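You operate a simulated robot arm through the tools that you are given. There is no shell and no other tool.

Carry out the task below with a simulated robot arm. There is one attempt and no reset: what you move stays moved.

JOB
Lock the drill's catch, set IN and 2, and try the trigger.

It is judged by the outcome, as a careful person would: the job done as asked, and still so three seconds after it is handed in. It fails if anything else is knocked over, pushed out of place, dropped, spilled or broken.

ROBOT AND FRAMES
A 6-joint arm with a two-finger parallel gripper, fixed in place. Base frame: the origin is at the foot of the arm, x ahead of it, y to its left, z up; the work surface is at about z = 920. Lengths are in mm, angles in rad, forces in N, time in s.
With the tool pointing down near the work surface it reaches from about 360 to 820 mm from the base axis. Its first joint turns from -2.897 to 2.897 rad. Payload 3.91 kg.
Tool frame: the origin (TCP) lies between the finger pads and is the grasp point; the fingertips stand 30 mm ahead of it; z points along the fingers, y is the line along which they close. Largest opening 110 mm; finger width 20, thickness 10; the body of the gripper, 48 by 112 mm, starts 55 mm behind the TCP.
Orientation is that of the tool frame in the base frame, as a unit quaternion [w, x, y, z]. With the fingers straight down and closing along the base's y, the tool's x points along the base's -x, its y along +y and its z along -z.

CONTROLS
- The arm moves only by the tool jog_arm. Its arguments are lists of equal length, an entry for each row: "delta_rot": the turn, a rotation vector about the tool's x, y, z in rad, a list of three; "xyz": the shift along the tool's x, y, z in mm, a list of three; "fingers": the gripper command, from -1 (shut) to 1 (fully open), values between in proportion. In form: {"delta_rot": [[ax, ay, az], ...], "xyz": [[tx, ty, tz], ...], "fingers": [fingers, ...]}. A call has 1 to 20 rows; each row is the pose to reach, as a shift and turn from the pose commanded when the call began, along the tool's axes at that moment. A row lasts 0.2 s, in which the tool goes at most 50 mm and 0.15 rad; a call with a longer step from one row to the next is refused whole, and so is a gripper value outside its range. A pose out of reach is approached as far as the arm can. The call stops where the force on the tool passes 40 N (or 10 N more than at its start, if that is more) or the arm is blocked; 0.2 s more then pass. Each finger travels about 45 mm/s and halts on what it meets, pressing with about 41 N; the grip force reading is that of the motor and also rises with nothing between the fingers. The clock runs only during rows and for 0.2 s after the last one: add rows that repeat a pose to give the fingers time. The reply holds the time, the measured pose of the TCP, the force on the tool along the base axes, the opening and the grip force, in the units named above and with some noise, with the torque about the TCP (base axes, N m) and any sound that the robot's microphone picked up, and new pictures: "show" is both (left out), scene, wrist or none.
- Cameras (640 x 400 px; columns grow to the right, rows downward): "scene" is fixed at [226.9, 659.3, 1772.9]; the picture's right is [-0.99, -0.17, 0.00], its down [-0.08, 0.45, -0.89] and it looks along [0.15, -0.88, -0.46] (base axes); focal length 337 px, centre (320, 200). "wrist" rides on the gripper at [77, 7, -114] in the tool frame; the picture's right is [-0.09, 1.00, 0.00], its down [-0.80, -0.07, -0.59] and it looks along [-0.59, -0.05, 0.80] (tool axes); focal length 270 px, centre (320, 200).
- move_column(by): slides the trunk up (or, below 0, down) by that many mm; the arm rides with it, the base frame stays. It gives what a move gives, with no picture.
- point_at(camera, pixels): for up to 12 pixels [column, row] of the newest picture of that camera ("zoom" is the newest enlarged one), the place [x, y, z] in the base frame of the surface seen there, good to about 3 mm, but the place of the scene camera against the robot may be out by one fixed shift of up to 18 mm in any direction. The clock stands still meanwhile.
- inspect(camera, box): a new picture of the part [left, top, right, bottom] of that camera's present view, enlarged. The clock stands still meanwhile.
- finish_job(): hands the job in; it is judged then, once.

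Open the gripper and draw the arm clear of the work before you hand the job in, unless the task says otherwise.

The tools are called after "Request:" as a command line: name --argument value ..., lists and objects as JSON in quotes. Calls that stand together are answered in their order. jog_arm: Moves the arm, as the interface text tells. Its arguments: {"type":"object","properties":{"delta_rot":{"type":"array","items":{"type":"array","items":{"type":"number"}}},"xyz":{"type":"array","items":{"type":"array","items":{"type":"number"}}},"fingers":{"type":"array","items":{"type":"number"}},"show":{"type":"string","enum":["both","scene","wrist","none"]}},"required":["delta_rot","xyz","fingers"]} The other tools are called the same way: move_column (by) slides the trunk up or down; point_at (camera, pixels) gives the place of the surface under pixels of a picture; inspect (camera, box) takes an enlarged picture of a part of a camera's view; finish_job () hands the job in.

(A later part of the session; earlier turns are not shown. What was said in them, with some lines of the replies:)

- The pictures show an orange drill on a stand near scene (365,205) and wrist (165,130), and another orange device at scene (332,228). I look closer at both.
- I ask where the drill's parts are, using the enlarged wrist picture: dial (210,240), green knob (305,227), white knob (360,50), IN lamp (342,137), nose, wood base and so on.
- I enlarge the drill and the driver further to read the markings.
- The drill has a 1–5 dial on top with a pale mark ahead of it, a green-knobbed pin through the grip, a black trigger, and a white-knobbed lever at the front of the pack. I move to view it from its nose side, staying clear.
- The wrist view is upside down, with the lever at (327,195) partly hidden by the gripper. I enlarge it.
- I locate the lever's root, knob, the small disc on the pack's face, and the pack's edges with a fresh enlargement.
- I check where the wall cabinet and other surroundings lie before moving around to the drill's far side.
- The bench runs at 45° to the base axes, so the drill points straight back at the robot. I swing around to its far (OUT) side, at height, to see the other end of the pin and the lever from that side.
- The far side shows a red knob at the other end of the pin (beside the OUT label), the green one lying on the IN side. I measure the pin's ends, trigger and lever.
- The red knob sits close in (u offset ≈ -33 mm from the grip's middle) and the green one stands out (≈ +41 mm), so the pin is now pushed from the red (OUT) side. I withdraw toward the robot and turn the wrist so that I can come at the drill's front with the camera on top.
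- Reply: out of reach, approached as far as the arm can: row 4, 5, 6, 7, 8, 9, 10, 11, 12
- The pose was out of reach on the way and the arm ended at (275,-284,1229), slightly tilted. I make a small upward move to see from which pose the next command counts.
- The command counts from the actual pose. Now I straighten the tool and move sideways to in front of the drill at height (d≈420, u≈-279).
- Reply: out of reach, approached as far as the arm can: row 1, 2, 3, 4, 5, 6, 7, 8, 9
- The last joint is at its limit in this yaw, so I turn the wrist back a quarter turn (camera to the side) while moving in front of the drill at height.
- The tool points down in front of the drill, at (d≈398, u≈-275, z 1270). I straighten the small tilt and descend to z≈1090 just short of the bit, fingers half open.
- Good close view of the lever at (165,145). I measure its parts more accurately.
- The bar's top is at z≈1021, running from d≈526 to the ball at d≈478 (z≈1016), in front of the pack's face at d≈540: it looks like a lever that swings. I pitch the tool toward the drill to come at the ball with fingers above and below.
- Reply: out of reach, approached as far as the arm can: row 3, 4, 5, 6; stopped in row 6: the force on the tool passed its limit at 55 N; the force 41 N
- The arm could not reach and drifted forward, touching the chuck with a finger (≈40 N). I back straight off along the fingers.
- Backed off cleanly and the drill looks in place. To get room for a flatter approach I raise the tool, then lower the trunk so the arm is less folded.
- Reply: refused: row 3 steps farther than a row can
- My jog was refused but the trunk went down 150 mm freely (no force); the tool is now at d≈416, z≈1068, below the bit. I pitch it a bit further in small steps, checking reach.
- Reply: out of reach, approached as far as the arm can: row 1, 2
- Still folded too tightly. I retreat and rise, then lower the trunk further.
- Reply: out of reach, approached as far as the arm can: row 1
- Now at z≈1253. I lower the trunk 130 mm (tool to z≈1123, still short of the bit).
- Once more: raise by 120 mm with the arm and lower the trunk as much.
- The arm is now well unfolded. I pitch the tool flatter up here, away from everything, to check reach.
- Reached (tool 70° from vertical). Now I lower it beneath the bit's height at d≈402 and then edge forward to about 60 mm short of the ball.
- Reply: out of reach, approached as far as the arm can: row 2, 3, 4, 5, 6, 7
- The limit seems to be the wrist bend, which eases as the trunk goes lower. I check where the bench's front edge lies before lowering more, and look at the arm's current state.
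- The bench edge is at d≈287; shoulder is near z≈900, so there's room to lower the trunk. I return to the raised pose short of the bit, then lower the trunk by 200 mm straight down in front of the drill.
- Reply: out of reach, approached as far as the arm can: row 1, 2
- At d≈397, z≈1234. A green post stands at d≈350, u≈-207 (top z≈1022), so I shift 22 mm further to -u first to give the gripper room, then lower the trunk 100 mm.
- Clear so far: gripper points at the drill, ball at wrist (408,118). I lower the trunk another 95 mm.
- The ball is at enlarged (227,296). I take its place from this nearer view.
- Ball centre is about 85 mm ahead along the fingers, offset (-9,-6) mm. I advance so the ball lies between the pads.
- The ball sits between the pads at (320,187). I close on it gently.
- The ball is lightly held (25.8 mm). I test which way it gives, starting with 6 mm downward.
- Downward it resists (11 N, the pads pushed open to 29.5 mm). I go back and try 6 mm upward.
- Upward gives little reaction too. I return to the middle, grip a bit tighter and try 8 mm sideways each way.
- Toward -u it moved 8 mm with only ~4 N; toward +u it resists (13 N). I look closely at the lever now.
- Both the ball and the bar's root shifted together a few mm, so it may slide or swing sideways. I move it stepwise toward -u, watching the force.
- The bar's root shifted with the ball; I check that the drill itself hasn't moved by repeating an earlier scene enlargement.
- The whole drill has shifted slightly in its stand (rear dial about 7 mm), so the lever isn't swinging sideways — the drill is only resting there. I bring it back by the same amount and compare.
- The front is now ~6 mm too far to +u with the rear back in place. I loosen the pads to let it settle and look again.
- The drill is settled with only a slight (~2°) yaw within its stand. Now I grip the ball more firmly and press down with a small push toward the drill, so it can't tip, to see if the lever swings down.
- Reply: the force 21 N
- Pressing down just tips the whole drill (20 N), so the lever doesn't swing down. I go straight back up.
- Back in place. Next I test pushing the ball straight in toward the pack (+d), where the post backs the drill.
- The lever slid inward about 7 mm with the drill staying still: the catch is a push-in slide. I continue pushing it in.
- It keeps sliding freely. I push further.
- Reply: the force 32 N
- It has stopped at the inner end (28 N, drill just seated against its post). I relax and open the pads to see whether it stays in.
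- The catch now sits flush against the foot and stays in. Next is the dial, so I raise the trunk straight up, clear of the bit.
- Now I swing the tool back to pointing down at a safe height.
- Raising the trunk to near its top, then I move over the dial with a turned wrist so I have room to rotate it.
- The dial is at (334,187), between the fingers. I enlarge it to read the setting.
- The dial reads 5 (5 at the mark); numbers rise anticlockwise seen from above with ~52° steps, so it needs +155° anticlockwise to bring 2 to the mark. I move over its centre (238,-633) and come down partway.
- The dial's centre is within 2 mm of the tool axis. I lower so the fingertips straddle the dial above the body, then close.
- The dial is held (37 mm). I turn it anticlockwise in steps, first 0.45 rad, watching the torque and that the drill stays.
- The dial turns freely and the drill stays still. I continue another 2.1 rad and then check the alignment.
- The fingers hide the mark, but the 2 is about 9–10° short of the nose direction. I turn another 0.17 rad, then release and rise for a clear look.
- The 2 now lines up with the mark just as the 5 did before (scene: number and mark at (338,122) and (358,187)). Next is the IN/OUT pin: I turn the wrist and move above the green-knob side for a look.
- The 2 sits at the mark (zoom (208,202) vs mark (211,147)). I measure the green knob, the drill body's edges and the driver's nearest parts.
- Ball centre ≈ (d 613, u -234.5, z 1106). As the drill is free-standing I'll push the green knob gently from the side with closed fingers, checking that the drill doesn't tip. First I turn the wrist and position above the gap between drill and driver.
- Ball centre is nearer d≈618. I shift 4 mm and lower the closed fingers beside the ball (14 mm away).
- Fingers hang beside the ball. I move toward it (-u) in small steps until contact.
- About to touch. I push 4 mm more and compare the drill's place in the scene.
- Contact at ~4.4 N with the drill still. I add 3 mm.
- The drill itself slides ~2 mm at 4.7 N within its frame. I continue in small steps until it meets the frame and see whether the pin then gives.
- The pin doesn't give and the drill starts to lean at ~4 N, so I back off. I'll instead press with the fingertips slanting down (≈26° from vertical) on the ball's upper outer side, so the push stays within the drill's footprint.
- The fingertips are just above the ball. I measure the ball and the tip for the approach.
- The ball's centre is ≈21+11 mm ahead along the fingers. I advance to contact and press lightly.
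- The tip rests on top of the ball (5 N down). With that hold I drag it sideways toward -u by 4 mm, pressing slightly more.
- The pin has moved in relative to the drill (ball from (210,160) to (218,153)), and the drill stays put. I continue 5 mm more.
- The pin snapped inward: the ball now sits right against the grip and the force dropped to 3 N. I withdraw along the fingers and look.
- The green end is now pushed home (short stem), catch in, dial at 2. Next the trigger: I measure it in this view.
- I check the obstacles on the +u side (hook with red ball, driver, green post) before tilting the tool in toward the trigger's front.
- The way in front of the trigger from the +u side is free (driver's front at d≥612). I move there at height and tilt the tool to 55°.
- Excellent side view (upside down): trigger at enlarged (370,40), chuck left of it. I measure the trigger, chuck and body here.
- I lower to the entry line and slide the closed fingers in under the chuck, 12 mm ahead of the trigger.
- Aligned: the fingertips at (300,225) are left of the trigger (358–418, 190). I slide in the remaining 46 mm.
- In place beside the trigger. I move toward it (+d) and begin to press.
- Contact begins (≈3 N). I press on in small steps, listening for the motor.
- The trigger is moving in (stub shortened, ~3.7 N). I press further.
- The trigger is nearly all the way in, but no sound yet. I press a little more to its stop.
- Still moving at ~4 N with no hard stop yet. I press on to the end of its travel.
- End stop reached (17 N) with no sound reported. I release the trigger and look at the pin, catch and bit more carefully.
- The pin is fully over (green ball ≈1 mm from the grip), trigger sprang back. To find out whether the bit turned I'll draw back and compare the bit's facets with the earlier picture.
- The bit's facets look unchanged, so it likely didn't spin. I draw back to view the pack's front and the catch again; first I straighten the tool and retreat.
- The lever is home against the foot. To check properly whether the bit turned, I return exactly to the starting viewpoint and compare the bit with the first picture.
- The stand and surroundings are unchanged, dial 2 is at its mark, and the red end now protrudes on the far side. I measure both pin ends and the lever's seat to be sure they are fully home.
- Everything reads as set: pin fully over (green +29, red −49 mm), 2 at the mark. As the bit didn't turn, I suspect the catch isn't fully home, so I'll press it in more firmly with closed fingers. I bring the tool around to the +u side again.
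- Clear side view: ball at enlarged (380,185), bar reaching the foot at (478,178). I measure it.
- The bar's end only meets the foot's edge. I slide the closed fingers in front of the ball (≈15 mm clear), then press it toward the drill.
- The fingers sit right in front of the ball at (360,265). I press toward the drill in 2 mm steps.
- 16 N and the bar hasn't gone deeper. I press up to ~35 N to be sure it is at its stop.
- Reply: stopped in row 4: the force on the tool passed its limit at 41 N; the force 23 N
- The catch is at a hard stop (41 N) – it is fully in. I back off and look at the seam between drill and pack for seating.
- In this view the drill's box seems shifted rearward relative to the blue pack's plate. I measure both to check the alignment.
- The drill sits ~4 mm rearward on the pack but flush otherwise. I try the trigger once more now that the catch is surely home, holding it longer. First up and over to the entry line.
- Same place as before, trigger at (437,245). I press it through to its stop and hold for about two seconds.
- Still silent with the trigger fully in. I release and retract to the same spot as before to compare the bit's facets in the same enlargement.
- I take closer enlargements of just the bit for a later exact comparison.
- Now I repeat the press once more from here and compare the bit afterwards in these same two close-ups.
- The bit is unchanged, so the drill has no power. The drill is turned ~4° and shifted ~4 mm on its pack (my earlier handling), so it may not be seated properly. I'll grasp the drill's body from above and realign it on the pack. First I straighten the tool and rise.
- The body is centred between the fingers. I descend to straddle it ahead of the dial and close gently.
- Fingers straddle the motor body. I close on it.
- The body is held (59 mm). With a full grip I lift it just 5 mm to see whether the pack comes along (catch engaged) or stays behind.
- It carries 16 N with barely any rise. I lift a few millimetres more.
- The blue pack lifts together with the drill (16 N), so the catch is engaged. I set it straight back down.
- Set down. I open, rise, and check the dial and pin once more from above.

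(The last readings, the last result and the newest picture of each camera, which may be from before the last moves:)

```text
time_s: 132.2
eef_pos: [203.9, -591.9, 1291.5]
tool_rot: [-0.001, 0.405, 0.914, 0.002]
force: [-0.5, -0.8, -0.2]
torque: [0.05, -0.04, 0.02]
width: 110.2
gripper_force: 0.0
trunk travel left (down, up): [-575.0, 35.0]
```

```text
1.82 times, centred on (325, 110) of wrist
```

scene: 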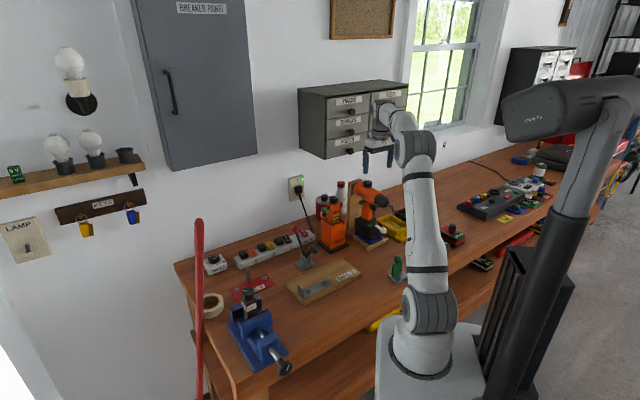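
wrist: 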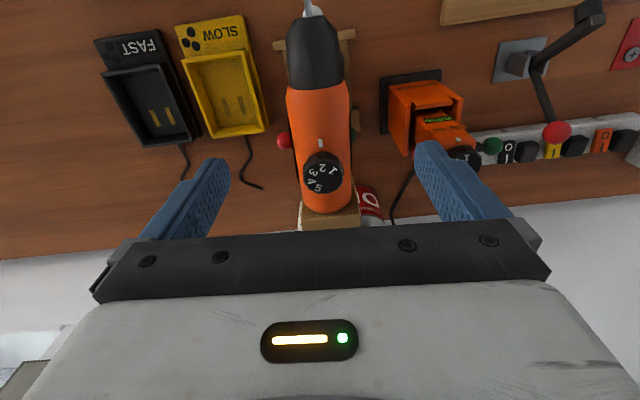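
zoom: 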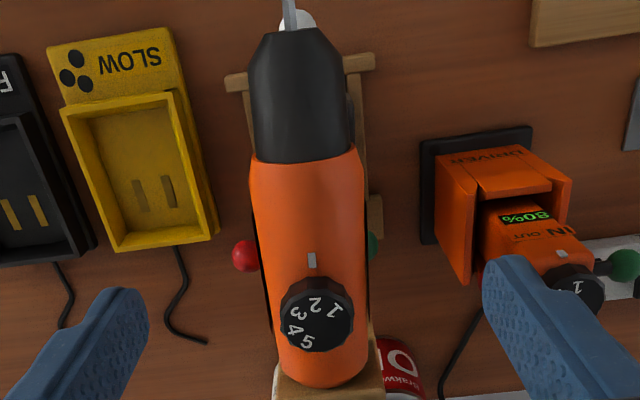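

The 2 is exactly at the mark, the green end is pushed home, the catch is in and holding the pack, and the trigger has been pulled and released. The drill stands in its cradle; I draw the open gripper clear.

Request:
jog_arm --delta_rot '[[0, 0, 0], [0, 0, 0], [0, 0, 0], [0, 0, 0], [0, 0, 0], [0, 0, 0]]' --xyz '[[0, 0, -30], [20, 10, -60], [55, 25, -80], [90, 40, -100], [125, 55, -110], [125, 55, -110]]' --fingers '[1, 1, 1, 1, 1, 1]'

Request:
inspect --camera "scene" --box '[280, 160, 440, 280]'

```text
time_s: 133.6
eef_pos: [160.1, -464.2, 1398.1]
tool_rot: [-0.003, 0.405, 0.914, 0.001]
force: [0.1, 0.0, -0.3]
torque: [0.02, 0.01, -0.02]
width: 109.9
gripper_force: 0.2
trunk travel left (down, up): [-575.0, 35.0]
```

scene: 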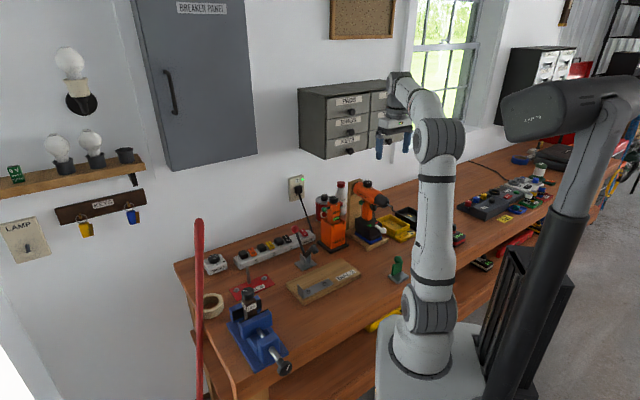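
wrist: 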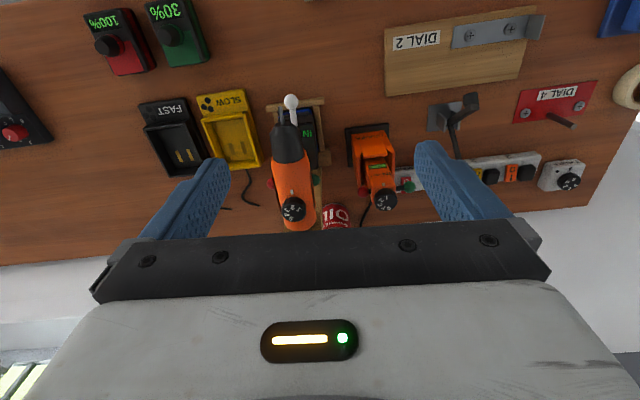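

```text
3.33 times, centred on (360, 220) of scene
```

zoom: 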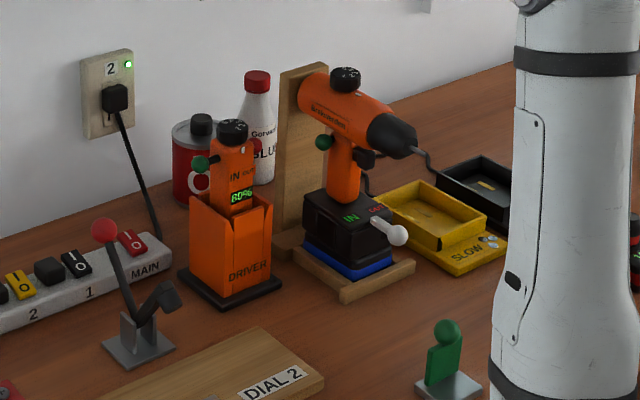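

Everything else on the bench is where it was, and the drill stands in its cradle with the catch in, IN and 2 set, and the trigger tried and released. I hand the job in.

Request:
finish_job

```text
The job is handed in.
```

I locked the catch, set IN and 2, and pulled the trigger, but **the drill did not run**. I pulled the trigger to its stop and released it three times. There was no motor sound, and the bit had not turned. I handed the job in like that.

- **Catch:** I pushed it in to a hard stop. When I lifted the drill a few millimetres, the blue pack came up with it, so the catch is holding.
- **IN/OUT:** The pin is pushed fully over from the green end. Nothing on the drill says which position is IN. I took it as IN because the green knob and the green IN label are on the same side, but with the drill not running I couldn't check the direction.
- **Dial:** It was at 5; the 2 is now at the mark.

I don't know why it won't run. A flat blue pack is my best guess, but its charge display is hidden under the drill, so I couldn't check.

While positioning the arm I knocked the chuck once. Working the controls also slid and tipped the drill slightly in its cradle, and it may now be turned a few degrees. Nothing else on the bench looks out of place, and the gripper is open and clear of the work.
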